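You operate a simulated robot arm through the tools that you are given. There is no shell and no other tool. Be economical: measure what you need, move in short steps, check, and stop when the job is done.

You are at the controls of a simulated two-armed robot. One attempt, no reset.

TASK
Pick up the white can from the top of the side table with one hand, pass it to the other hand and put it on the top of the shelf at the near conveyor. Fetch the white can with a blue button and stand it on the low shelf under the bath dials. Put the small pink can on the top of the side table away on the top of the side bench. Open the drawer of the set-down table, fetch the folded yellow cloth from the top of the shelf at the near conveyor and set it in the inside of the table drawer, then shut the drawer. Turn the speed dial of the near conveyor to 3.0. The order is free. Set down upright: white can, white can with a blue button, small pink can.

Only the result counts: the job must be done as asked and must still hold three seconds after the hand-in. Knocking over, shifting, dropping, spilling or breaking anything else fails it. Flat cloth is picked up by pressing the open fingertips on it (5 to 10 N) and closing them slowly along it; thin cloth reads only 2 to 8 mm in the jaws.

THE ROBOT
Two 6-joint arms with two-finger parallel grippers on one trunk, on a base that drives. Base frame: it is fixed to the floor where the robot stands at the start and does not move with it; the origin is under the middle of the robot, x ahead of it, y to its left, z up; the surface under the hand at the start is at about z = 900. Readings come in mm, degrees, newtons and seconds.
The left shoulder is at the start at [-77, 177, 832], the right one opposite. With the tool pointing down near the work surface each hand reaches from about 100 to 700 mm from the robot's upright axis, wherever it stands, measured 20 degrees to its own side. Places, roughly: drawer of the set-down table [2600, -2100, 800]; folded yellow cloth (10x8x3 cm) [500, 700, 900]; inside of the table drawer [2600, -2200, 800]; low shelf under the bath dials [3500, 3300, 300]; small pink can (4x4x11 cm) [400, 200, 900]; speed dial of the near conveyor [1100, 600, 900]; top of the shelf at the near conveyor (19x30 cm) [500, 640, 900]; top of the side bench [1400, 3400, 800]; white can (5x5x15 cm) [700, 100, 900]; white can with a blue button (5x5x15 cm) [500, 200, 900]. Payload 1.57 kg a hand.
The TCP of each hand is the grasp point between the finger pads, 30 mm short of the fingertips. In the tool frame z runs along the fingers and y along their closing line. Largest opening 80 mm; finger width 17, thickness 12; the body of the gripper, 40 by 82 mm, starts 80 mm behind the TCP.
Orientation is told as [roll, pitch, yaw] about the base's x, y, z axes, in that order, counted from this pose: with the fingers straight down and closing along the base's y, the tool's x points along the base's -x, its y along +y and its z along -z.

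THE INTERFACE
- The arms move only by the tool play_rows. It takes "left_targets", "right_targets" or both (then of equal length, played together; a hand with none holds still); each is a list of rows, each an object of numbers (a shift or turn left out is 0, a gripper value left out holds the last): "fingers": the opening, from 0 (shut) to 1 (fully open); "tx", "ty", "tz": the shift along the tool's x, y, z in units of 200 mm (1.0 is 200 mm); "rx", "ry", "rz": the turn, a rotation vector about the tool's x, y, z in units of 45 degrees (1.0 is 45 degrees). In form: [{"fingers": .., "tx": .., "ty": .., "tz": .., "rx": .., "ry": .., "rz": ..}, ...]. A call has 1 to 12 rows; each row is the pose to reach, as a shift and turn from the pose commanded when the call began, along the tool's axes at that moment. A call with a number of a shift or a turn outside -1 to 1 is refused whole. Rows are played at 5 a second. More than 50 mm and 8.6 degrees between two rows, or a gripper value outside its range, and nothing of the call is played. Where a pose cannot be reached the arm comes as near as it can. A force on the tool above 40 N (or 10 N above the force at the start of the call, whichever is more), or a blocked arm, ends the call early, and 0.2 s more pass. Each finger travels about 72 mm/s and halts on what it meets, pressing with about 39 N; the grip force reading is that of the motor and also rises with nothing between the fingers. The clock runs only during rows and for 0.2 s after the last one: add rows that repeat a pose to give the fingers time. It gives the time, the measured TCP pose, the force on the tool (base axes), the opening and the grip force at its end, in the units of the frame above (readings bear some noise), with the torque about the TCP (base axes, N m) and any sound that the robot's microphone picked up.
- Cameras (640 x 400 px; columns grow to the right, rows downward): "scene" is now at [28.5, 47, 1566]; the picture's right is [0.54, -0.84, 0.00], its down [-0.55, -0.35, -0.76] and it looks along [0.64, 0.41, -0.66] (base axes); focal length 282 px, centre (320, 200). "left" rides on the left gripper at [72, 7, -122] in its tool frame; the picture's right is [-0.09, 1.00, 0.00], its down [-0.84, -0.08, -0.54] and it looks along [-0.54, -0.05, 0.84] (tool axes); focal length 238 px, centre (320, 200). "right" rides on the right gripper at [72, -7, -122] in its tool frame; the picture's right is [0.09, 1.00, 0.00], its down [-0.84, 0.08, -0.54] and it looks along [-0.54, 0.05, 0.84] (tool axes); focal length 238 px, centre (320, 200). There is no depth. A picture from a camera that has moved, and an enlarged one, comes with that camera's place and axes in the base frame and with its lens.
- camera(camera): a new picture of that camera. It takes no simulated time.
- move_column(by): slides the trunk up (or, below 0, down) by that many mm; the arms and the scene camera ride with it, the base frame stays. It gives what a move gives, with no picture.
- drive_base(legs): drives the robot by 1 to 6 legs, each [ahead, left, turn to the left] in mm, mm and degrees, along the robot's own axes; the way and the turn of a leg run together, so that a leg with both is an arc; at most 1500 mm and 180 degrees a leg. The arms and the cameras ride along, it lands a little off, and it stops where it bumps. It gives what a move gives.
- head_to(pan, tilt): turns the head with the scene camera to pan (to the left, within 143 degrees either way) and tilt (down, from -29 to 69), counted from straight ahead of the robot. It gives what a move gives.
- close_up(camera, box): a new picture of the part [left, top, right, bottom] of that camera's present view, enlarged. It takes no simulated time.
- finish_job(): hands the job in; it is judged then, once.

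Go step by step. Nothing tells you exact positions but the pictures and the camera data: compare them with the known pose of the tool, close in by small moves and look again before you grip or let go. The budget is 186 turns and 174 pictures, counting those below and the enlarged ones. Unless the task says otherwise, let go and move clear before handing in.

The tools are called after "Request:" as a command line: name --argument value ..., lists and objects as JSON in quotes. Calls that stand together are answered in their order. play_rows: Moves the arms, as the interface text tells. Its arguments: {"type":"object","properties":{"left_targets":{"type":"array"},"right_targets":{"type":"array"}},"required":[]} The other tools are called the same way: move_column (by) slides the trunk up or down; drive_base (legs) drives the base; head_to (pan, tilt) turns the head that bears the scene camera; camera (camera) takes a picture; close_up (camera, box) takes an enlarged picture of a part of a camera's view; finish_job () hands the job in.

At the start:

```text
clock: 0.0
left_eef_pos: [302.9, 359.8, 1203.7]
left_tool_rot: [0.0, 0.0, 0.0]
left_contact_force: [-0.1, -0.1, 0.5]
left_moment: [0.02, -0.03, -0.02]
left_gripper_width: 80.1
left_finger_force: 0.0
right_eef_pos: [406.4, 81.8, 1226.1]
right_tool_rot: [-0.1, 0.0, 0.0]
right_contact_force: [-0.7, 0.2, 0.0]
right_moment: [0.02, -0.02, -0.02]
right_gripper_width: 79.9
right_finger_force: 0.0
trunk travel left (down, up): [-275.0, 53.0]
robot x, y, heading: [-3.8, 3.8, 0.1]
head pan, tilt: [32.6, 40.9]
```

scene: 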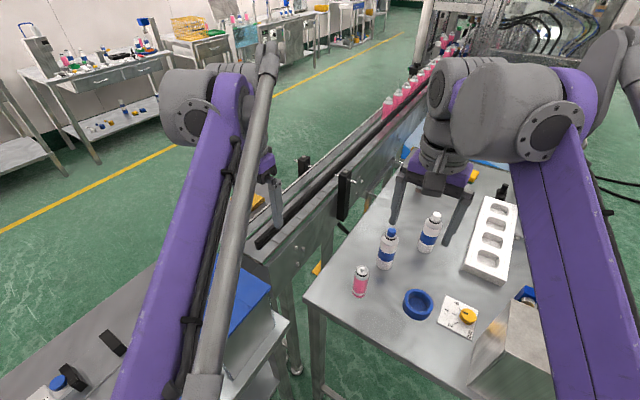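
right: 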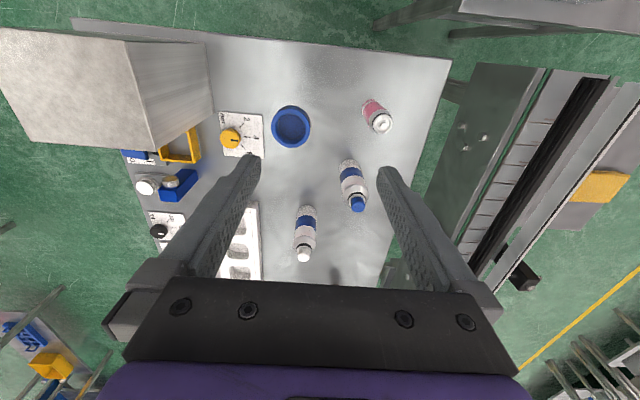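
left: 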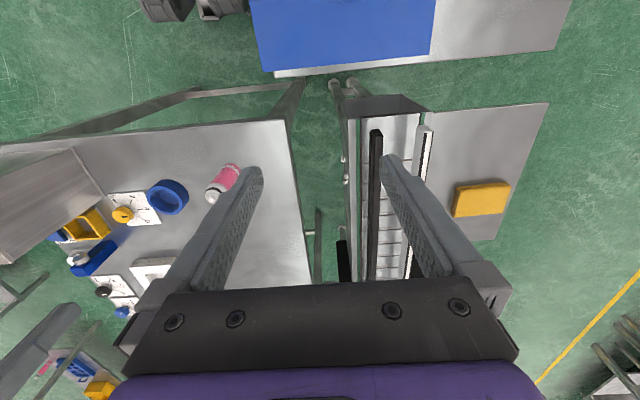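

I see the three cans on the table ahead: pink near (413,175), blue-button near (530,150) and white near (660,75). The shelf with the yellow cloth is to the left, near (500,650). First I move the right hand out toward the white can and take pictures.

Request:
play_rows --right_targets '[{"fingers": 1, "tx": -0.22}, {"tx": -0.44}, {"tx": -0.66}, {"tx": -0.88}, {"tx": -1.0}]'

Request:
camera --camera "right"

Request:
camera --camera "scene"

```text
clock: 1.2
left_eef_pos: [301.4, 358.2, 1204.0]
left_tool_rot: [0.1, -0.2, 0.1]
left_contact_force: [0.3, 0.3, 0.2]
left_moment: [-0.01, 0.01, 0.01]
left_gripper_width: 80.0
left_finger_force: 0.1
right_eef_pos: [510.9, 56.6, 1172.7]
right_tool_rot: [0.0, -0.2, 0.0]
right_contact_force: [0.5, -0.1, 0.3]
right_moment: [0.02, -0.05, 0.02]
right_gripper_width: 80.1
right_finger_force: 0.1
right hand out of reach, approached as far as the arm can: row 2, 3, 4, 5
trunk travel left (down, up): [-275.0, 53.0]
robot x, y, heading: [2.3, -0.8, 0.3]
head pan, tilt: [32.6, 40.9]
```

```text
170 pictures are left
camera right: at [438.8, 51.4, 1294.4], right [-0.09, 1.0, 0.0], down [0.84, 0.08, 0.54], along [0.54, 0.05, -0.84], focal length 238 px, centre (320, 200)
```

right: 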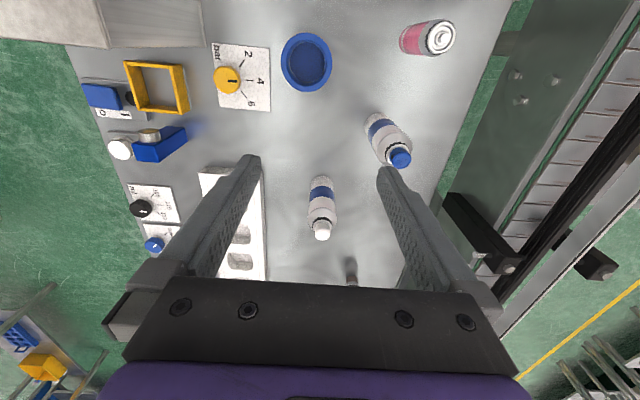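

```text
169 pictures are left
camera scene: at [27.0, 46.9, 1566.0], right [0.54, -0.84, 0.0], down [-0.55, -0.35, -0.76], along [0.64, 0.41, -0.65], focal length 282 px, centre (320, 200)
```

scene: 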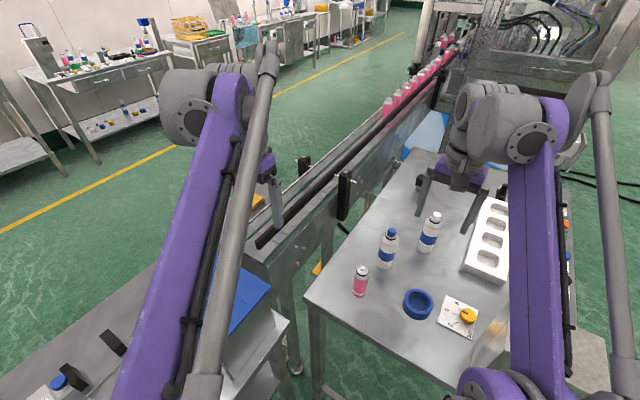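

The white can stands at about (653,73), just out of the right hand's reach here. I look around the base before moving it.

Request:
head_to --pan 0 --tilt 69

Request:
camera --camera "scene"

Request:
head_to --pan 80 --tilt 50

Request:
camera --camera "scene"

Request:
head_to --pan -60 --tilt 35

Request:
camera --camera "scene"

```text
clock: 2.2
left_eef_pos: [303.8, 359.0, 1204.1]
left_tool_rot: [0.1, 0.0, 0.0]
left_contact_force: [0.5, -0.7, 0.6]
left_moment: [-0.02, 0.02, 0.0]
left_gripper_width: 79.8
left_finger_force: 0.1
right_eef_pos: [511.7, 57.0, 1172.1]
right_tool_rot: [0.0, 0.0, -0.1]
right_contact_force: [0.0, -0.8, 0.7]
right_moment: [0.0, -0.01, -0.03]
right_gripper_width: 80.0
right_finger_force: 0.1
trunk travel left (down, up): [-275.0, 53.0]
robot x, y, heading: [1.2, -0.4, 0.1]
head pan, tilt: [0.0, 68.8]
```

```text
168 pictures are left
camera scene: at [13.3, 1.6, 1531.3], right [0.0, -1.0, 0.0], down [-0.93, 0.0, -0.36], along [0.36, 0.0, -0.93], focal length 282 px, centre (320, 200)
```

scene: 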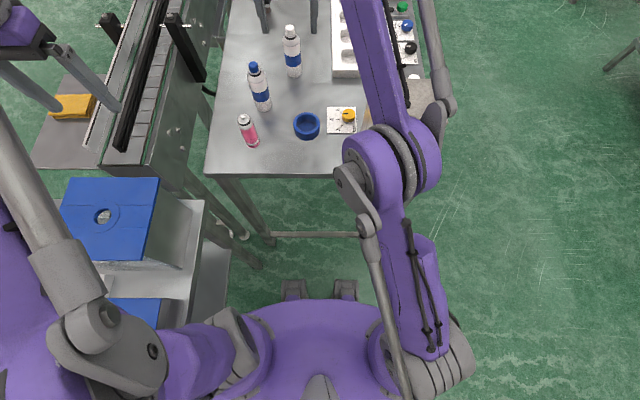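

```text
clock: 3.7
left_eef_pos: [302.8, 359.2, 1202.5]
left_tool_rot: [0.0, 0.0, 0.0]
left_contact_force: [0.5, -0.5, -0.1]
left_moment: [-0.03, 0.02, -0.01]
left_gripper_width: 79.9
left_finger_force: 0.0
right_eef_pos: [511.4, 58.8, 1173.1]
right_tool_rot: [0.0, 0.0, -0.1]
right_contact_force: [0.1, 0.1, 0.2]
right_moment: [0.03, 0.0, 0.01]
right_gripper_width: 80.3
right_finger_force: 0.0
trunk travel left (down, up): [-275.0, 53.0]
robot x, y, heading: [-2.3, -1.7, -0.0]
head pan, tilt: [80.0, 50.0]
```

```text
167 pictures are left
camera scene: at [-29.1, 77.4, 1553.2], right [0.98, -0.17, 0.0], down [-0.13, -0.75, -0.64], along [0.11, 0.63, -0.77], focal length 282 px, centre (320, 200)
```

scene: 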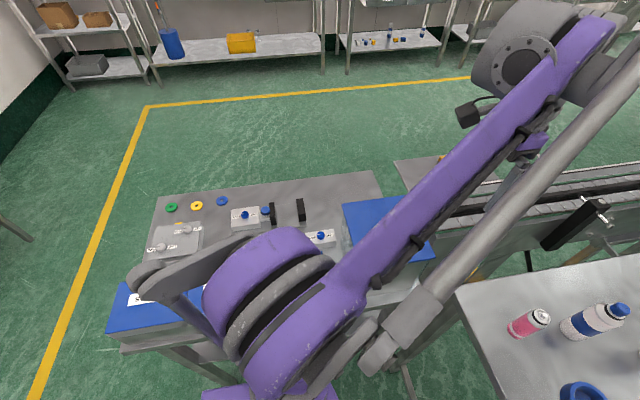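

```text
clock: 5.9
left_eef_pos: [303.2, 359.3, 1202.1]
left_tool_rot: [0.0, 0.0, 0.0]
left_contact_force: [0.1, 0.3, 0.0]
left_moment: [0.05, 0.02, 0.0]
left_gripper_width: 80.1
left_finger_force: 0.1
right_eef_pos: [511.5, 58.0, 1172.0]
right_tool_rot: [0.0, 0.0, 0.0]
right_contact_force: [-0.5, 1.0, -0.9]
right_moment: [-0.02, 0.0, -0.01]
right_gripper_width: 80.2
right_finger_force: 0.0
trunk travel left (down, up): [-275.0, 53.0]
robot x, y, heading: [0.2, -0.0, -0.2]
head pan, tilt: [-60.0, 35.0]
```

```text
166 pictures are left
camera scene: at [1.5, -74.6, 1574.9], right [-0.87, -0.5, 0.0], down [-0.29, 0.5, -0.82], along [0.41, -0.71, -0.57], focal length 282 px, centre (320, 200)
```

scene: 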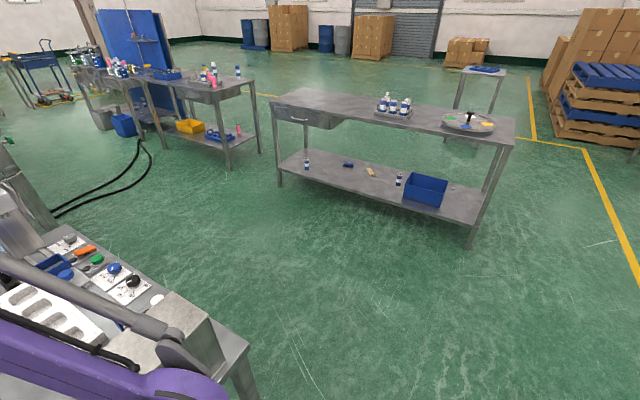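

The base has about 180 mm free ahead of it, so I drive 100 mm forward to bring the white can within reach.

Request:
drive_base --legs '[[100, 0, 0]]'

Request:
head_to --pan 20 --tilt 50

Request:
play_rows --right_targets '[{"fingers": 1, "tz": 0.2}, {"tz": 0.3}, {"tz": 0.3}]'

Request:
camera --camera "right"

```text
clock: 7.1
left_eef_pos: [402.4, 358.2, 1203.2]
left_tool_rot: [0.0, -0.1, 0.0]
left_contact_force: [0.6, -0.8, 0.3]
left_moment: [0.02, 0.01, 0.0]
left_gripper_width: 80.1
left_finger_force: 0.0
right_eef_pos: [610.4, 56.5, 1172.4]
right_tool_rot: [0.0, 0.0, 0.1]
right_contact_force: [-0.2, -0.6, -0.1]
right_moment: [0.03, 0.03, 0.0]
right_gripper_width: 80.0
right_finger_force: 0.0
trunk travel left (down, up): [-275.0, 53.0]
robot x, y, heading: [96.8, 0.8, 0.1]
head pan, tilt: [-60.0, 35.0]
```

```text
clock: 8.6
left_eef_pos: [403.5, 358.2, 1205.1]
left_tool_rot: [-0.1, 0.0, 0.0]
left_contact_force: [-0.6, -0.2, -1.3]
left_moment: [-0.04, -0.03, -0.02]
left_gripper_width: 80.3
left_finger_force: 0.1
right_eef_pos: [610.2, 56.1, 1171.9]
right_tool_rot: [0.0, 0.0, -0.1]
right_contact_force: [0.2, -0.1, 0.2]
right_moment: [0.01, -0.02, 0.02]
right_gripper_width: 80.0
right_finger_force: 0.1
trunk travel left (down, up): [-275.0, 53.0]
robot x, y, heading: [101.1, -2.1, -0.1]
head pan, tilt: [20.0, 50.0]
```

```text
clock: 9.4
left_eef_pos: [401.4, 358.2, 1204.1]
left_tool_rot: [0.0, 0.1, 0.0]
left_contact_force: [0.4, -0.4, 0.1]
left_moment: [0.01, 0.04, 0.0]
left_gripper_width: 80.1
left_finger_force: 0.0
right_eef_pos: [610.9, 58.2, 1111.2]
right_tool_rot: [0.0, 0.0, 0.0]
right_contact_force: [0.3, 0.5, -0.9]
right_moment: [0.01, 0.0, -0.02]
right_gripper_width: 80.1
right_finger_force: 0.0
trunk travel left (down, up): [-275.0, 53.0]
robot x, y, heading: [98.0, -1.5, 0.2]
head pan, tilt: [20.0, 50.0]
```

```text
165 pictures are left
camera right: at [538.7, 51.7, 1233.9], right [-0.09, 1.0, 0.0], down [0.84, 0.08, 0.54], along [0.54, 0.05, -0.84], focal length 238 px, centre (320, 200)
```

right: 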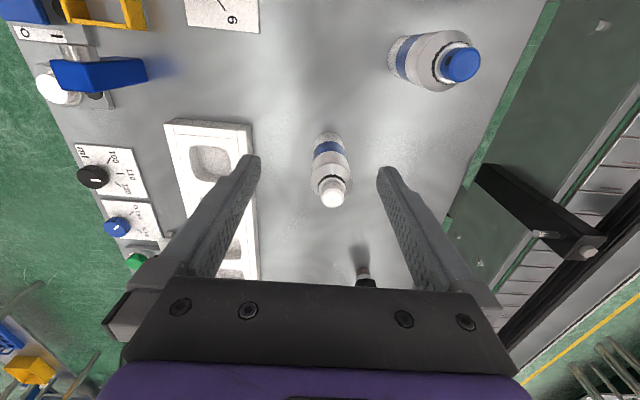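

The white can is at about (658,74). I centre over it and go down around it.

Request:
play_rows --right_targets '[{"fingers": 1, "tx": -0.12, "ty": 0.04}, {"tx": -0.235, "ty": 0.08}, {"tx": -0.235, "ty": 0.08}, {"tx": -0.235, "ty": 0.08, "tz": 0.15}, {"tx": -0.235, "ty": 0.08, "tz": 0.25}, {"tx": -0.235, "ty": 0.08, "tz": 0.25}]'

Request:
camera --camera "right"

Request:
camera --camera "scene"

```text
clock: 10.8
left_eef_pos: [403.1, 359.1, 1204.0]
left_tool_rot: [0.0, 0.0, 0.1]
left_contact_force: [0.5, 0.8, 0.2]
left_moment: [-0.03, 0.01, 0.01]
left_gripper_width: 79.8
left_finger_force: 0.1
right_eef_pos: [658.7, 73.7, 1060.8]
right_tool_rot: [0.0, 0.0, 0.1]
right_contact_force: [0.5, -0.6, -0.4]
right_moment: [0.01, 0.01, 0.01]
right_gripper_width: 79.8
right_finger_force: 0.0
right hand out of reach, approached as far as the arm can: row 2, 3
trunk travel left (down, up): [-275.0, 53.0]
robot x, y, heading: [95.5, 2.0, -0.0]
head pan, tilt: [20.0, 50.0]
```

```text
164 pictures are left
camera right: at [586.0, 67.7, 1183.4], right [-0.09, 1.0, 0.0], down [0.84, 0.08, 0.54], along [0.54, 0.05, -0.84], focal length 238 px, centre (320, 200)
```

right: 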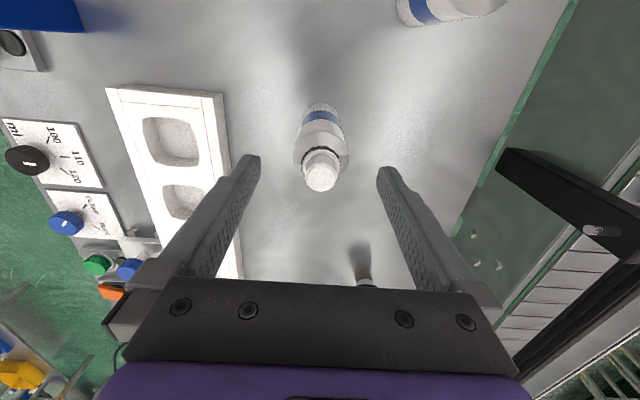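

```text
163 pictures are left
camera scene: at [128.9, 27.9, 1553.2], right [0.34, -0.94, 0.0], down [-0.72, -0.26, -0.64], along [0.6, 0.22, -0.77], focal length 282 px, centre (320, 200)
```

scene: 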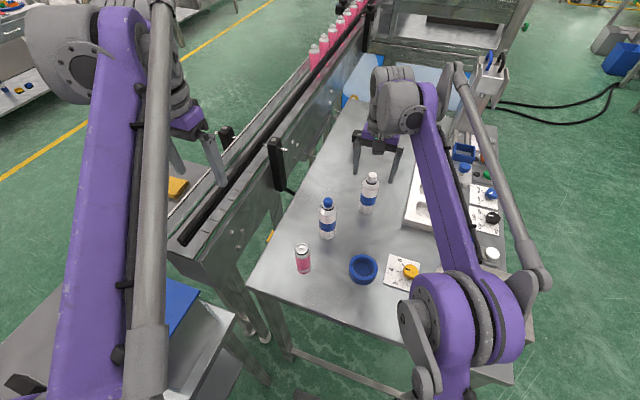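

The hand is centred over the can. I go down to z 1000 and close.

Request:
play_rows --right_targets '[{"fingers": 1, "tz": 0.15, "tx": 0.01}, {"tz": 0.3, "tx": 0.01}, {"tz": 0.3, "tx": 0.01}, {"fingers": 0.4, "tz": 0.3, "tx": 0.01}, {"fingers": 0.2, "tz": 0.3, "tx": 0.01}, {"tz": 0.3, "tx": 0.01}, {"tz": 0.3, "tx": 0.01}]'

Request:
camera --camera "right"

```text
clock: 12.4
left_eef_pos: [403.5, 358.6, 1204.2]
left_tool_rot: [0.0, 0.0, -0.1]
left_contact_force: [-1.2, 0.3, -0.1]
left_moment: [0.0, 0.0, 0.02]
left_gripper_width: 79.9
left_finger_force: 0.0
right_eef_pos: [655.9, 74.4, 1002.7]
right_tool_rot: [0.0, 0.0, 0.0]
right_contact_force: [-0.7, -0.1, -0.5]
right_moment: [0.02, -0.01, -0.02]
right_gripper_width: 43.7
right_finger_force: 38.9
trunk travel left (down, up): [-275.0, 53.0]
robot x, y, heading: [98.0, -1.0, 0.2]
head pan, tilt: [20.0, 50.0]
```

```text
162 pictures are left
camera right: at [583.7, 67.6, 1124.3], right [-0.09, 1.0, 0.0], down [0.84, 0.08, 0.54], along [0.54, 0.05, -0.84], focal length 238 px, centre (320, 200)
```

right: 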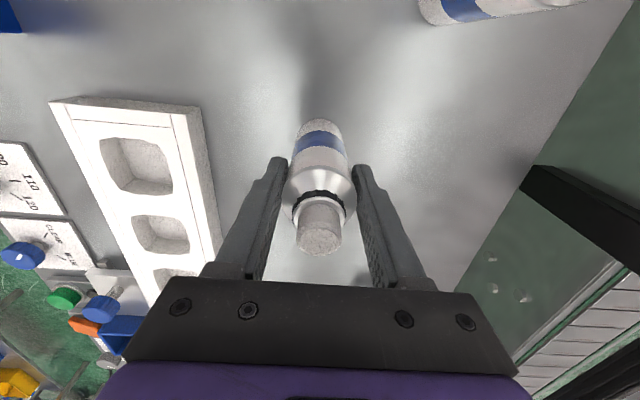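

The can is gripped (43.7 mm). I lift it and bring it back toward the middle in front of the robot.

Request:
play_rows --right_targets '[{"tz": -0.2}, {"tz": -0.4}, {"tz": -0.5, "tx": 0.15}, {"tz": -0.6, "tx": 0.35, "ty": -0.1}, {"tz": -0.7, "tx": 0.55, "ty": -0.15}, {"tz": -0.8, "tx": 0.75, "ty": -0.2}, {"tz": -0.85, "tx": 0.95, "ty": -0.2}, {"tz": -0.9, "tx": 1.0, "ty": -0.2}]'

Request:
camera --camera "scene"

```text
clock: 14.2
left_eef_pos: [402.2, 359.3, 1204.3]
left_tool_rot: [0.1, 0.0, 0.0]
left_contact_force: [-0.4, 0.1, 0.4]
left_moment: [-0.01, -0.05, -0.01]
left_gripper_width: 80.2
left_finger_force: 0.0
right_eef_pos: [455.0, 34.5, 1181.8]
right_tool_rot: [0.1, 0.0, -0.1]
right_contact_force: [0.8, -0.1, -1.0]
right_moment: [0.01, 0.01, 0.01]
right_gripper_width: 43.2
right_finger_force: 39.1
trunk travel left (down, up): [-275.0, 53.0]
robot x, y, heading: [95.0, 1.7, 0.0]
head pan, tilt: [20.0, 50.0]
```

```text
161 pictures are left
camera scene: at [129.2, 28.0, 1553.2], right [0.34, -0.94, 0.0], down [-0.72, -0.26, -0.64], along [0.6, 0.22, -0.77], focal length 282 px, centre (320, 200)
```

scene: 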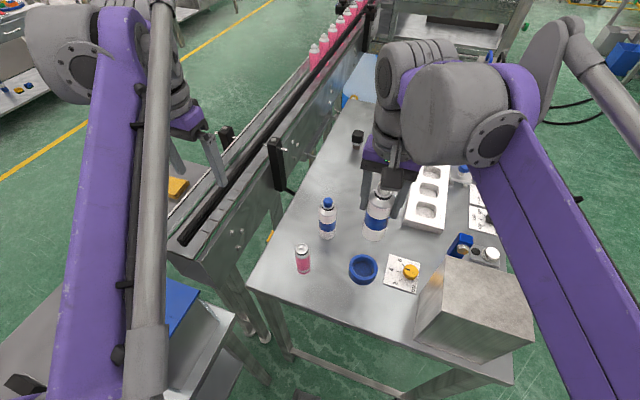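

The white can is in the right hand with its bottom at about z 1080. I will tilt the left hand 45° forward and grip the lower part of the can from behind. First both hands go to pre-handover poses.

Request:
play_rows --right_targets '[{"ty": 0.1}, {"ty": 0.2}, {"ty": 0.3, "tx": -0.05}, {"ty": 0.375, "tx": -0.075}, {"ty": 0.375, "tx": -0.075}, {"ty": 0.375, "tx": -0.075}, {"ty": 0.375, "tx": -0.075}]' --left_targets '[{"fingers": 1, "tx": 0.04, "ty": -0.1, "tz": -0.02, "ry": -0.16}, {"tx": 0.08, "ty": -0.25, "tz": -0.05, "ry": -0.32}, {"tx": 0.12, "ty": -0.4, "tz": -0.08, "ry": -0.48}, {"tx": 0.16, "ty": -0.6, "tz": -0.11, "ry": -0.64}, {"tx": 0.19, "ty": -0.8, "tz": -0.11, "ry": -0.82}, {"tx": 0.19, "ty": -1.0, "tz": -0.11, "ry": -1.0}, {"tx": 0.19, "ty": -1.0, "tz": -0.11, "ry": -1.0}]'

Request:
camera --camera "scene"

Request:
camera --camera "left"

```text
clock: 15.8
left_eef_pos: [365.5, 158.8, 1224.6]
left_tool_rot: [0.1, -45.1, -0.1]
left_contact_force: [0.2, 0.1, 0.5]
left_moment: [0.03, 0.01, 0.01]
left_gripper_width: 79.8
left_finger_force: 0.0
right_eef_pos: [472.4, 107.6, 1181.8]
right_tool_rot: [0.0, 0.0, 0.0]
right_contact_force: [0.6, -0.5, -1.0]
right_moment: [-0.01, -0.02, 0.0]
right_gripper_width: 43.7
right_finger_force: 39.8
trunk travel left (down, up): [-275.0, 53.0]
robot x, y, heading: [98.3, -0.5, 0.3]
head pan, tilt: [20.0, 50.0]
```

```text
160 pictures are left
camera scene: at [129.4, 26.8, 1553.2], right [0.34, -0.94, 0.0], down [-0.72, -0.26, -0.64], along [0.6, 0.22, -0.77], focal length 282 px, centre (320, 200)
```

scene: 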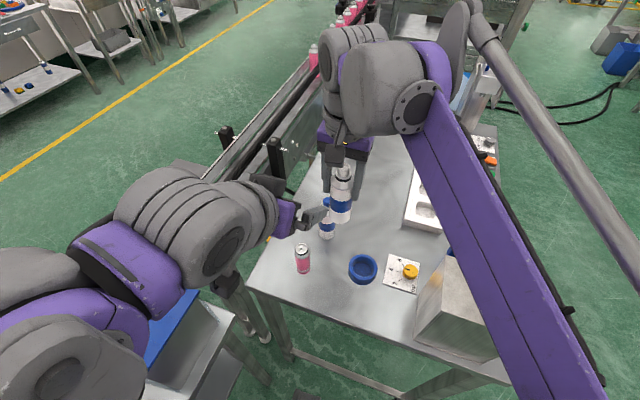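

```text
159 pictures are left
camera left: at [228.1, 165.4, 1260.5], right [0.07, 1.0, 0.07], down [0.21, -0.08, 0.98], along [0.98, -0.05, -0.21], focal length 238 px, centre (320, 200)
```

left: 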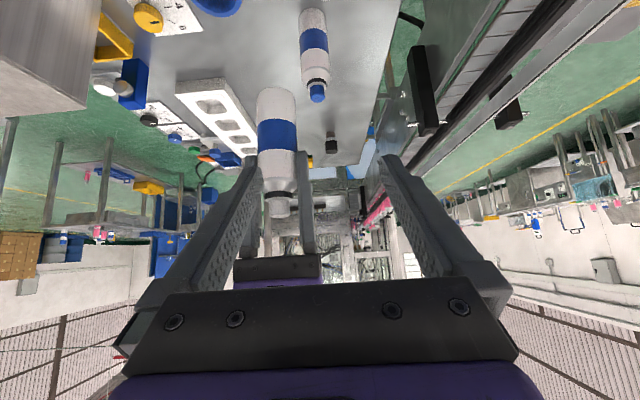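

The can is seen ahead of the left fingers. I align the left hand with it and then slide it forward along the fingers.

Request:
play_rows --left_targets '[{"fingers": 1, "ty": -0.15}, {"ty": -0.255, "tx": -0.024}, {"ty": -0.255, "tx": -0.024, "tz": 0.2}, {"ty": -0.255, "tx": -0.024, "tz": 0.35}, {"ty": -0.255, "tx": -0.024, "tz": 0.4}, {"ty": -0.255, "tx": -0.024, "tz": 0.4}]'

Request:
camera --camera "left"

Request:
camera --camera "scene"

```text
clock: 17.2
left_eef_pos: [424.5, 107.9, 1172.3]
left_tool_rot: [0.0, -45.0, 0.0]
left_contact_force: [-0.4, -0.3, 0.0]
left_moment: [0.01, 0.03, -0.01]
left_gripper_width: 80.0
left_finger_force: 0.1
right_eef_pos: [470.9, 108.8, 1183.3]
right_tool_rot: [0.1, 0.1, 0.0]
right_contact_force: [-0.1, 0.3, -0.4]
right_moment: [-0.01, -0.01, -0.01]
right_gripper_width: 43.5
right_finger_force: 39.0
trunk travel left (down, up): [-275.0, 53.0]
robot x, y, heading: [101.8, -0.4, 0.1]
head pan, tilt: [20.0, 50.0]
```

```text
158 pictures are left
camera left: at [286.6, 114.8, 1207.6], right [0.07, 1.0, 0.07], down [0.21, -0.08, 0.97], along [0.98, -0.05, -0.21], focal length 238 px, centre (320, 200)
```

left: 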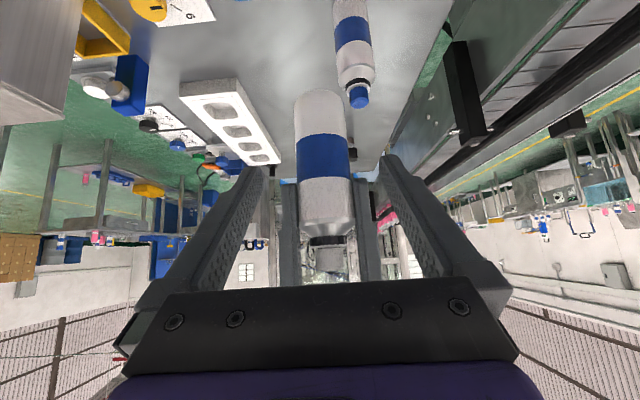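

```text
157 pictures are left
camera scene: at [128.8, 28.0, 1553.2], right [0.34, -0.94, 0.0], down [-0.72, -0.26, -0.64], along [0.6, 0.22, -0.77], focal length 282 px, centre (320, 200)
```

scene: 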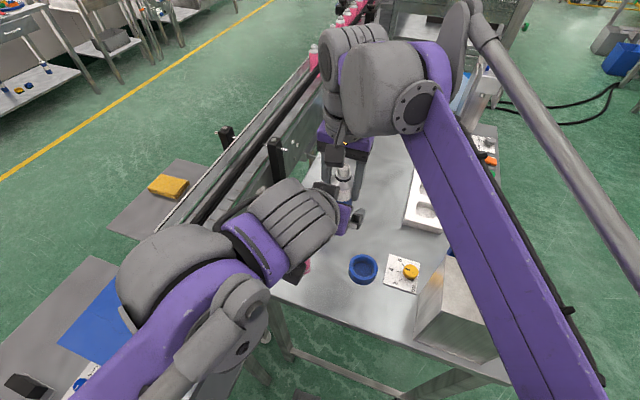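

I slide forward onto the can and close the left hand.

Request:
play_rows --left_targets '[{"fingers": 1, "tz": 0.15}, {"tz": 0.25}, {"tz": 0.335}, {"tz": 0.335}, {"fingers": 0.6, "tz": 0.335}, {"fingers": 0.4, "tz": 0.335}, {"fingers": 0.2, "tz": 0.335}, {"tz": 0.335}, {"tz": 0.335}]'

Request:
camera --camera "left"

```text
clock: 19.2
left_eef_pos: [472.0, 107.7, 1123.9]
left_tool_rot: [0.0, -45.0, 0.1]
left_contact_force: [3.9, 15.7, -0.7]
left_moment: [-0.61, 0.06, 0.1]
left_gripper_width: 43.5
left_finger_force: 38.8
right_eef_pos: [470.7, 108.6, 1182.7]
right_tool_rot: [-0.1, -0.1, -0.1]
right_contact_force: [-4.0, -14.5, 0.5]
right_moment: [-0.27, 0.2, -0.12]
right_gripper_width: 43.3
right_finger_force: 38.7
trunk travel left (down, up): [-275.0, 53.0]
robot x, y, heading: [97.4, -0.7, 0.3]
head pan, tilt: [20.0, 50.0]
```

```text
156 pictures are left
camera left: at [334.2, 114.9, 1160.0], right [0.06, 1.0, 0.07], down [0.21, -0.08, 0.97], along [0.98, -0.05, -0.21], focal length 238 px, centre (320, 200)
```

left: 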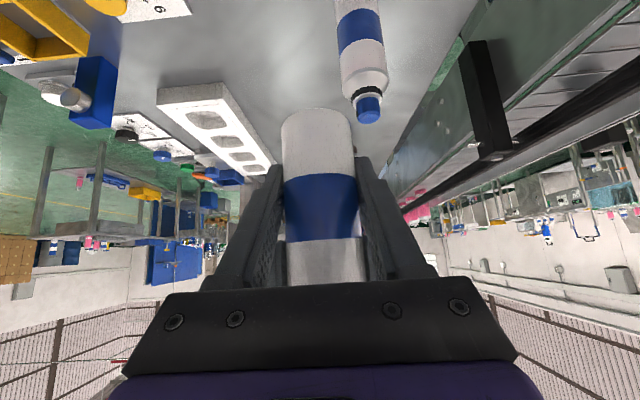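

Both hands hold the can. I open the right hand and lift it away.

Request:
play_rows --right_targets '[{"fingers": 0.8}, {"fingers": 1.0}, {"fingers": 1.0}, {"fingers": 1.0, "tz": -0.15}, {"tz": -0.3}, {"tz": -0.45}, {"tz": -0.55}, {"tz": -0.55}]'

Request:
camera --camera "scene"

Request:
camera --camera "left"

```text
clock: 21.0
left_eef_pos: [472.0, 106.4, 1124.5]
left_tool_rot: [0.0, -45.0, 0.0]
left_contact_force: [0.3, 0.2, -0.8]
left_moment: [-0.01, -0.02, -0.02]
left_gripper_width: 43.3
left_finger_force: 39.5
right_eef_pos: [463.8, 104.7, 1282.1]
right_tool_rot: [0.1, 0.1, -0.1]
right_contact_force: [0.1, -0.1, 1.2]
right_moment: [0.0, 0.02, 0.02]
right_gripper_width: 80.0
right_finger_force: 0.1
right hand out of reach, approached as far as the arm can: row 7, 8
trunk travel left (down, up): [-275.0, 53.0]
robot x, y, heading: [97.8, 1.8, 0.0]
head pan, tilt: [20.0, 50.0]
```

```text
155 pictures are left
camera scene: at [128.7, 27.9, 1553.2], right [0.34, -0.94, 0.0], down [-0.72, -0.26, -0.64], along [0.6, 0.22, -0.77], focal length 282 px, centre (320, 200)
```

scene: 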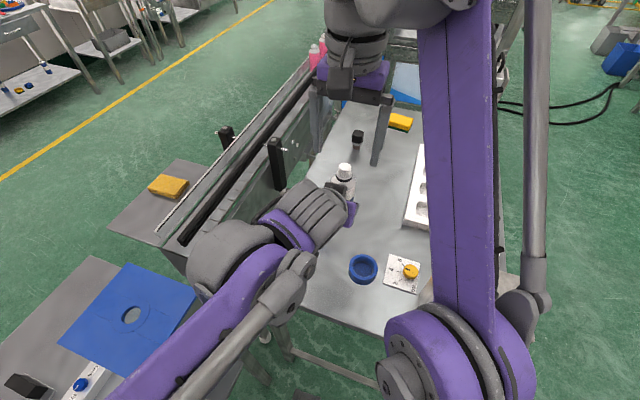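

```text
154 pictures are left
camera left: at [334.1, 114.6, 1160.1], right [0.07, 1.0, 0.07], down [0.21, -0.08, 0.97], along [0.98, -0.05, -0.21], focal length 238 px, centre (320, 200)
```

left: 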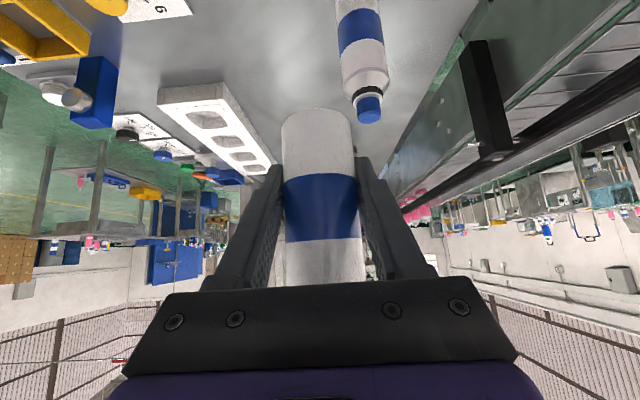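

The left hand now has the can alone. I move the right hand aside and carry the can up and left toward the shelf.

Request:
play_rows --right_targets '[{"ty": -0.2}, {"ty": -0.4}, {"ty": -0.6, "tx": 0.1}, {"ty": -0.8, "tx": 0.2}, {"ty": -1.0, "tx": 0.3}, {"ty": -1.0, "tx": 0.4}, {"ty": -1.0, "tx": 0.4}]' --left_targets '[{"tx": -0.1, "tz": -0.1}, {"tx": -0.2, "tz": -0.2}, {"tx": -0.2, "tz": -0.3, "ty": 0.2}, {"tx": -0.15, "tz": -0.4, "ty": 0.4}, {"tx": -0.1, "tz": -0.45, "ty": 0.6}, {"tx": -0.045, "tz": -0.485, "ty": 0.8}, {"tx": -0.045, "tz": -0.485, "ty": 1.0}]'

Request:
play_rows --left_targets '[{"ty": 0.2}, {"ty": 0.4}, {"ty": 0.6}, {"ty": 0.8}, {"ty": 1.0}, {"ty": 1.0}]'

Request:
camera --camera "left"

Request:
camera --camera "scene"

```text
clock: 21.6
left_eef_pos: [469.8, 108.0, 1164.0]
left_tool_rot: [0.1, -44.5, -0.1]
left_contact_force: [-0.3, 0.0, -0.4]
left_moment: [-0.05, 0.02, 0.03]
left_gripper_width: 43.7
left_finger_force: 38.6
right_eef_pos: [463.0, 46.3, 1283.7]
right_tool_rot: [0.5, 0.0, 0.1]
right_contact_force: [-0.1, -0.9, 1.1]
right_moment: [-0.01, 0.02, 0.01]
right_gripper_width: 79.9
right_finger_force: 0.0
trunk travel left (down, up): [-275.0, 53.0]
robot x, y, heading: [97.7, 0.2, 0.2]
head pan, tilt: [20.0, 50.0]
stopped in row 2 (left hand): the force on the tool passed its limit at 48 N (the readings are from after the stop); the commanded pose is now the measured one
```

```text
clock: 23.0
left_eef_pos: [470.5, 308.1, 1164.4]
left_tool_rot: [0.1, -44.6, -0.1]
left_contact_force: [-0.1, 0.2, -1.2]
left_moment: [-0.02, 0.02, 0.0]
left_gripper_width: 43.3
left_finger_force: 39.1
right_eef_pos: [462.8, 46.1, 1284.4]
right_tool_rot: [0.5, 0.0, 0.1]
right_contact_force: [-0.1, -0.1, 0.3]
right_moment: [-0.01, 0.01, 0.04]
right_gripper_width: 79.9
right_finger_force: 0.1
trunk travel left (down, up): [-275.0, 53.0]
robot x, y, heading: [98.8, 1.5, 0.2]
head pan, tilt: [20.0, 50.0]
```

```text
153 pictures are left
camera left: at [333.8, 314.7, 1200.2], right [0.07, 1.0, 0.07], down [0.21, -0.08, 0.97], along [0.97, -0.05, -0.22], focal length 238 px, centre (320, 200)
```

left: 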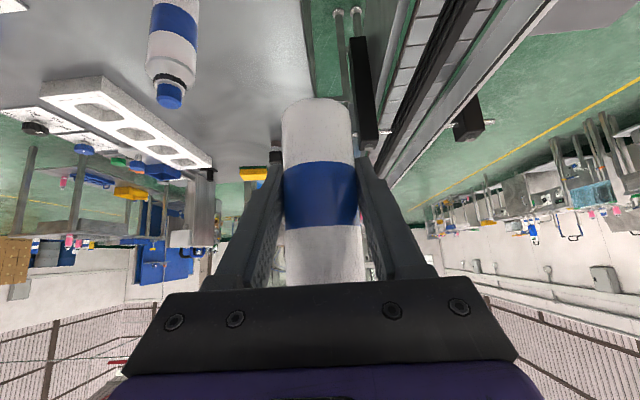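

```text
152 pictures are left
camera scene: at [128.4, 27.5, 1553.2], right [0.34, -0.94, 0.0], down [-0.72, -0.26, -0.64], along [0.6, 0.22, -0.77], focal length 282 px, centre (320, 200)
```

scene: 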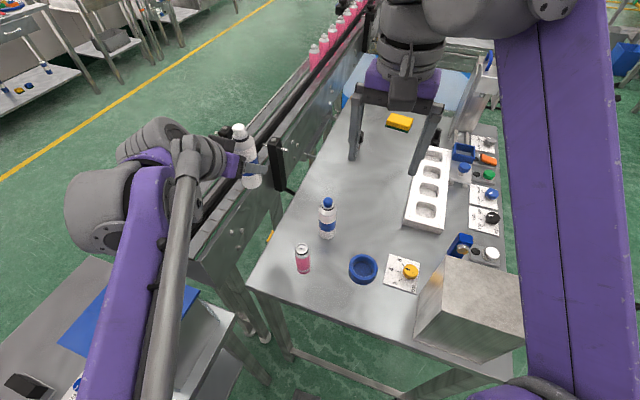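

The cap touched the right finger briefly, and the can slid about 6 mm down in the left grip; it is still upright. I go on to the shelf.

Request:
play_rows --left_targets '[{"tx": -0.1, "tz": -0.1}, {"ty": 0.2, "tx": -0.1, "tz": -0.1}, {"ty": 0.4, "tx": -0.05, "tz": -0.15}, {"ty": 0.6, "tx": 0.0, "tz": -0.2}, {"ty": 0.8, "tx": 0.05, "tz": -0.25}, {"ty": 1.0, "tx": 0.11, "tz": -0.31}, {"ty": 1.0, "tx": 0.11, "tz": -0.31}]' --right_targets '[{"ty": -0.2}, {"ty": -0.4}, {"ty": -0.6, "tx": 0.1}, {"ty": -0.8, "tx": 0.2}, {"ty": -0.8, "tx": 0.3}, {"ty": -0.8, "tx": 0.4}, {"ty": -0.8, "tx": 0.4}]'

Request:
play_rows --left_targets '[{"ty": 0.2}, {"ty": 0.4}, {"ty": 0.6}, {"ty": 0.75}, {"ty": 0.75}]'

Request:
head_to --pan 50 --tilt 45

Request:
camera --camera "left"

Request:
camera --camera "scene"

```text
clock: 24.6
left_eef_pos: [410.6, 507.6, 1192.3]
left_tool_rot: [0.1, -44.6, -0.2]
left_contact_force: [0.5, -0.9, -0.6]
left_moment: [-0.03, -0.02, 0.01]
left_gripper_width: 43.3
left_finger_force: 38.8
right_eef_pos: [384.5, -114.6, 1281.0]
right_tool_rot: [0.5, -0.1, 0.1]
right_contact_force: [0.2, -0.6, -0.2]
right_moment: [-0.01, 0.02, 0.01]
right_gripper_width: 79.8
right_finger_force: 0.1
trunk travel left (down, up): [-275.0, 53.0]
robot x, y, heading: [98.1, 1.6, 0.2]
head pan, tilt: [20.0, 50.0]
```

```text
clock: 25.8
left_eef_pos: [411.5, 658.0, 1193.2]
left_tool_rot: [0.1, -44.6, 0.0]
left_contact_force: [-0.4, -0.8, 0.1]
left_moment: [0.01, -0.01, -0.01]
left_gripper_width: 43.3
left_finger_force: 38.8
right_eef_pos: [382.4, -114.8, 1281.8]
right_tool_rot: [0.5, 0.0, 0.2]
right_contact_force: [0.6, -0.4, 0.2]
right_moment: [0.02, -0.01, -0.03]
right_gripper_width: 79.9
right_finger_force: 0.1
trunk travel left (down, up): [-275.0, 53.0]
robot x, y, heading: [98.1, -0.0, 0.2]
head pan, tilt: [20.0, 50.0]
```

```text
clock: 26.7
left_eef_pos: [412.8, 657.3, 1191.9]
left_tool_rot: [0.1, -44.7, -0.2]
left_contact_force: [0.3, -0.8, -0.6]
left_moment: [0.01, 0.01, 0.0]
left_gripper_width: 43.9
left_finger_force: 39.3
right_eef_pos: [383.0, -113.7, 1281.3]
right_tool_rot: [0.5, 0.1, 0.0]
right_contact_force: [-0.6, -0.6, 0.3]
right_moment: [0.0, 0.02, -0.03]
right_gripper_width: 80.0
right_finger_force: 0.0
trunk travel left (down, up): [-275.0, 53.0]
robot x, y, heading: [97.9, -1.8, 0.0]
head pan, tilt: [50.0, 45.0]
```

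```text
151 pictures are left
camera left: at [275.5, 665.2, 1228.6], right [0.07, 1.0, 0.07], down [0.22, -0.08, 0.97], along [0.97, -0.05, -0.22], focal length 238 px, centre (320, 200)
```

left: 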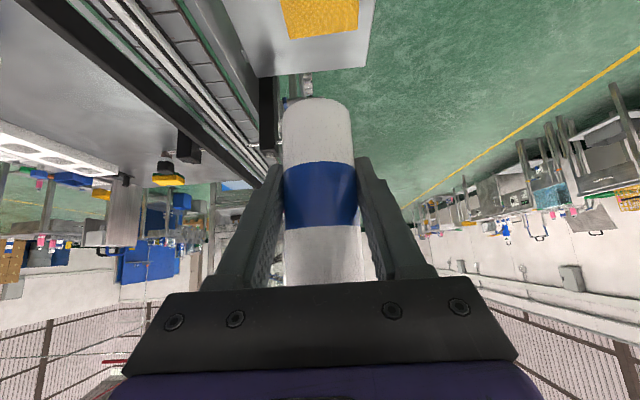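

```text
150 pictures are left
camera scene: at [108.8, 63.8, 1560.1], right [0.77, -0.64, 0.0], down [-0.46, -0.54, -0.71], along [0.46, 0.54, -0.71], focal length 282 px, centre (320, 200)
```

scene: 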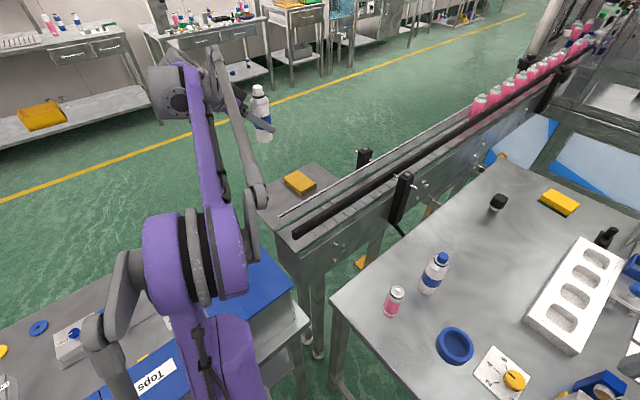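

The can is over the free part of the shelf; the plate spans x 350–650 and y 545–754, with the cloth at x 490–570. I lower it in steps.

Request:
play_rows --left_targets '[{"tx": 0.16, "tz": 0.16}, {"tx": 0.32, "tz": 0.32}, {"tx": 0.48, "tz": 0.48}, {"tx": 0.64, "tz": 0.64}, {"tx": 0.72, "tz": 0.72}, {"tx": 0.76, "tz": 0.76}, {"tx": 0.76, "tz": 0.76}]'

Request:
camera --camera "left"

Request:
close_up --camera "scene" --box '[160, 60, 400, 260]'

```text
clock: 28.3
left_eef_pos: [409.6, 657.9, 977.1]
left_tool_rot: [0.1, -44.6, -0.1]
left_contact_force: [0.1, -0.3, -0.1]
left_moment: [-0.01, -0.01, 0.02]
left_gripper_width: 43.3
left_finger_force: 38.9
right_eef_pos: [382.4, -113.8, 1281.1]
right_tool_rot: [0.5, 0.1, 0.2]
right_contact_force: [0.0, 0.0, -0.9]
right_moment: [0.01, 0.01, 0.01]
right_gripper_width: 80.1
right_finger_force: 0.1
trunk travel left (down, up): [-275.0, 53.0]
robot x, y, heading: [99.6, 0.3, -0.0]
head pan, tilt: [50.0, 45.0]
```

```text
149 pictures are left
camera left: at [273.2, 665.5, 1013.2], right [0.07, 1.0, 0.07], down [0.22, -0.08, 0.97], along [0.97, -0.05, -0.22], focal length 238 px, centre (320, 200)
```

left: 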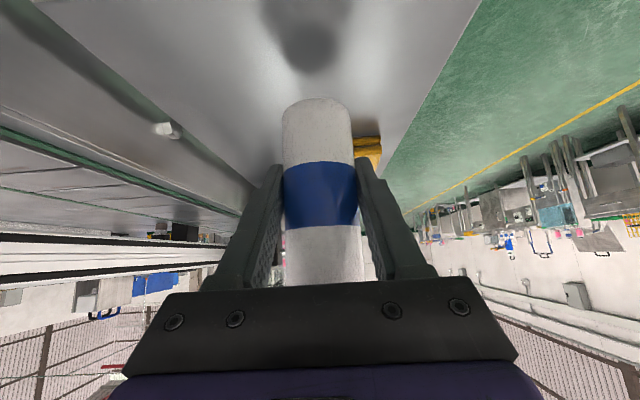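

```text
2.00 times, centred on (280, 160) of scene
camera zoom: at [108.8, 63.8, 1560.1], right [0.77, -0.64, 0.0], down [-0.45, -0.54, -0.71], along [0.45, 0.54, -0.71], focal length 564 px, centre (400, 280)
```

zoom: 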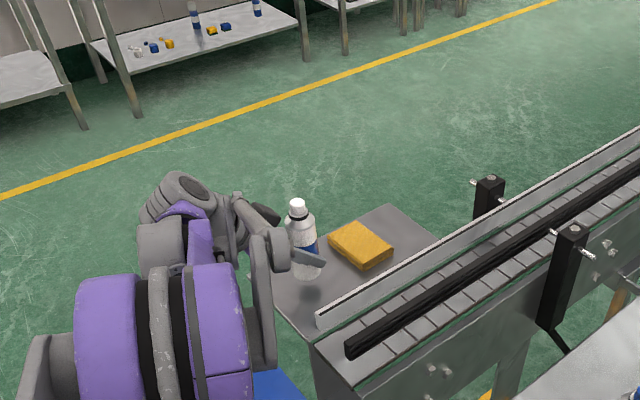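

The can is 30 mm above the plate. I lower it slowly to contact.

Request:
play_rows --left_targets '[{"tx": 0.04, "tz": 0.04}, {"tx": 0.07, "tz": 0.07}, {"tx": 0.09, "tz": 0.09}, {"tx": 0.095, "tz": 0.095}, {"tx": 0.095, "tz": 0.095}]'

Request:
camera --camera "left"

```text
clock: 29.5
left_eef_pos: [410.3, 657.2, 949.5]
left_tool_rot: [0.1, -44.5, -0.1]
left_contact_force: [0.4, 1.7, 3.5]
left_moment: [0.01, -0.08, 0.0]
left_gripper_width: 43.4
left_finger_force: 39.3
right_eef_pos: [384.9, -114.4, 1281.7]
right_tool_rot: [0.5, 0.0, 0.2]
right_contact_force: [0.3, 0.5, -0.4]
right_moment: [-0.02, 0.01, 0.01]
right_gripper_width: 79.9
right_finger_force: 0.1
trunk travel left (down, up): [-275.0, 53.0]
robot x, y, heading: [98.8, 0.7, 0.2]
head pan, tilt: [50.0, 45.0]
```

```text
147 pictures are left
camera left: at [272.5, 664.8, 987.5], right [0.07, 1.0, 0.07], down [0.22, -0.08, 0.97], along [0.97, -0.05, -0.22], focal length 238 px, centre (320, 200)
```

left: 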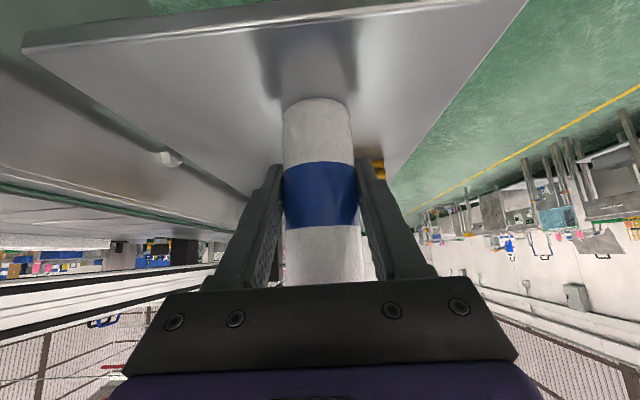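

It just touches (3.5 N). I lower 1.5 mm more, open slowly and back out along the fingers.

Request:
play_rows --left_targets '[{"tx": 0.005, "tz": 0.005}, {"tx": 0.005, "tz": 0.005, "fingers": 0.6}, {"tx": 0.005, "tz": 0.005, "fingers": 0.7}, {"tx": 0.005, "tz": 0.005, "fingers": 1.0}, {"tx": 0.005, "tz": 0.005, "fingers": 1.0}, {"tx": 0.005, "tz": 0.005, "fingers": 1.0}]'

Request:
camera --camera "left"

```text
clock: 30.9
left_eef_pos: [410.0, 657.2, 948.9]
left_tool_rot: [0.1, -44.6, -0.1]
left_contact_force: [-1.4, 0.2, 0.0]
left_moment: [-0.01, 0.01, 0.01]
left_gripper_width: 80.0
left_finger_force: 0.1
right_eef_pos: [383.8, -113.5, 1283.4]
right_tool_rot: [0.6, 0.1, 0.1]
right_contact_force: [-0.3, -0.5, 0.2]
right_moment: [0.01, -0.01, -0.03]
right_gripper_width: 79.9
right_finger_force: 0.1
trunk travel left (down, up): [-275.0, 53.0]
robot x, y, heading: [97.3, -0.1, -0.0]
head pan, tilt: [50.0, 45.0]
```

```text
146 pictures are left
camera left: at [272.4, 665.0, 985.9], right [0.07, 1.0, 0.07], down [0.22, -0.08, 0.97], along [0.97, -0.05, -0.22], focal length 238 px, centre (320, 200)
```

left: 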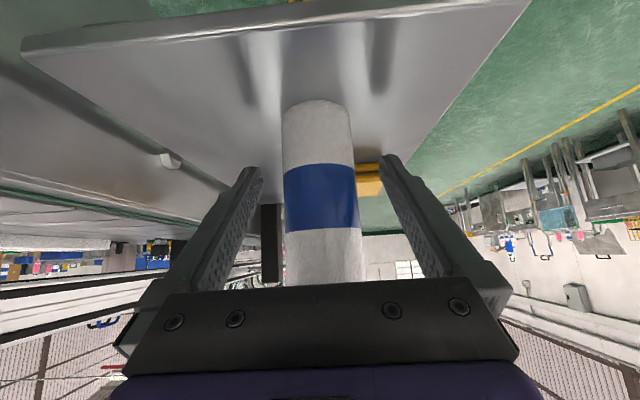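

The can stands alone. I back off along the fingers.

Request:
play_rows --left_targets '[{"tz": -0.2}, {"tz": -0.4}, {"tz": -0.6}, {"tz": -0.8}, {"tz": -0.95}, {"tz": -0.95}]'

Request:
camera --camera "left"

Request:
camera --camera "scene"

```text
clock: 32.3
left_eef_pos: [275.5, 657.0, 1085.6]
left_tool_rot: [0.1, -44.6, -0.1]
left_contact_force: [0.2, 0.5, 0.2]
left_moment: [0.01, 0.0, -0.02]
left_gripper_width: 79.9
left_finger_force: 0.1
right_eef_pos: [383.6, -113.4, 1282.4]
right_tool_rot: [0.4, -0.1, 0.1]
right_contact_force: [1.0, 0.1, -0.6]
right_moment: [-0.03, -0.01, 0.03]
right_gripper_width: 79.7
right_finger_force: 0.1
trunk travel left (down, up): [-275.0, 53.0]
robot x, y, heading: [97.6, -3.0, -0.1]
head pan, tilt: [50.0, 45.0]
```

```text
145 pictures are left
camera left: at [138.8, 665.1, 1121.9], right [0.07, 1.0, 0.07], down [0.22, -0.08, 0.97], along [0.97, -0.05, -0.22], focal length 238 px, centre (320, 200)
```

left: 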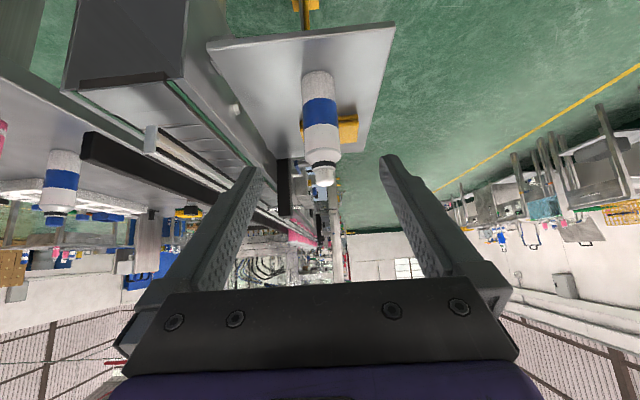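

```text
144 pictures are left
camera scene: at [109.0, 63.9, 1560.1], right [0.77, -0.64, 0.0], down [-0.45, -0.54, -0.71], along [0.45, 0.54, -0.71], focal length 282 px, centre (320, 200)
```

scene: 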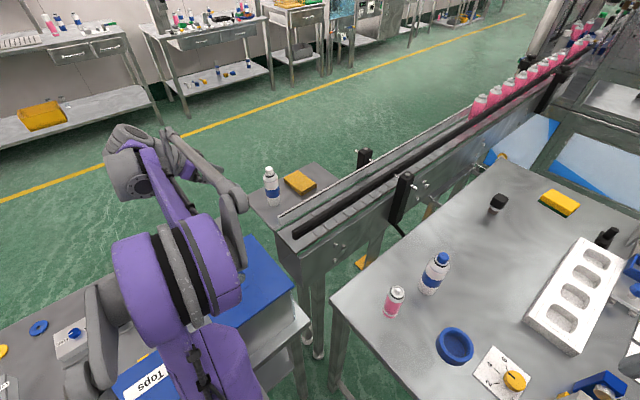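

White can is done. Next I take the pink can with the left hand, top-down, so I first bring the left hand back to vertical and over the pink can.

Request:
play_rows --left_targets '[{"tx": -0.1, "tz": -0.1, "ry": 0.15}, {"tx": -0.23, "tz": -0.23, "ry": 0.3, "ty": -0.15}, {"tx": -0.23, "tz": -0.23, "ty": -0.35, "ry": 0.48}, {"tx": -0.23, "tz": -0.23, "ty": -0.55, "ry": 0.66}, {"tx": -0.23, "tz": -0.23, "ty": -0.78, "ry": 0.84}, {"tx": -0.23, "tz": -0.23, "ty": -1.0, "ry": 1.0}, {"tx": -0.23, "tz": -0.23, "ty": -1.0, "ry": 1.0}]'

Request:
play_rows --left_targets '[{"ty": -0.22}, {"ty": -0.44}, {"ty": -0.66}, {"ty": -0.88}, {"ty": -1.0}, {"ty": -1.0}]'

Request:
camera --camera "left"

```text
clock: 33.9
left_eef_pos: [277.9, 458.6, 1149.7]
left_tool_rot: [0.1, 0.5, -0.1]
left_contact_force: [-0.3, 0.2, 0.7]
left_moment: [-0.04, 0.04, 0.0]
left_gripper_width: 79.8
left_finger_force: 0.0
right_eef_pos: [382.8, -113.5, 1282.0]
right_tool_rot: [0.5, 0.0, 0.0]
right_contact_force: [-0.4, -0.1, 0.1]
right_moment: [-0.02, -0.02, -0.01]
right_gripper_width: 80.0
right_finger_force: 0.0
trunk travel left (down, up): [-275.0, 53.0]
robot x, y, heading: [97.8, -0.4, -0.1]
head pan, tilt: [50.0, 45.0]
```

```text
clock: 35.3
left_eef_pos: [278.6, 256.5, 1149.5]
left_tool_rot: [0.1, 0.4, 0.0]
left_contact_force: [-0.3, -0.1, -0.3]
left_moment: [-0.03, -0.02, -0.03]
left_gripper_width: 79.9
left_finger_force: 0.1
right_eef_pos: [384.8, -113.9, 1282.1]
right_tool_rot: [0.4, -0.1, 0.1]
right_contact_force: [0.1, 0.1, 0.0]
right_moment: [-0.01, -0.05, -0.01]
right_gripper_width: 80.2
right_finger_force: 0.1
trunk travel left (down, up): [-275.0, 53.0]
robot x, y, heading: [98.7, -0.9, -0.0]
head pan, tilt: [50.0, 45.0]
```

```text
143 pictures are left
camera left: at [206.0, 264.6, 1272.9], right [0.09, 1.0, 0.0], down [0.84, -0.08, 0.54], along [0.53, -0.05, -0.84], focal length 238 px, centre (320, 200)
```

left: 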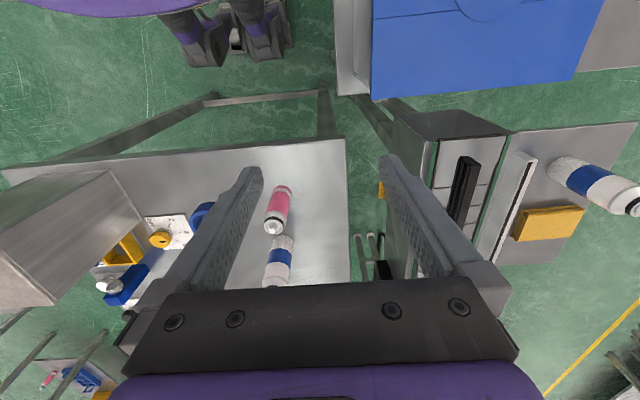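

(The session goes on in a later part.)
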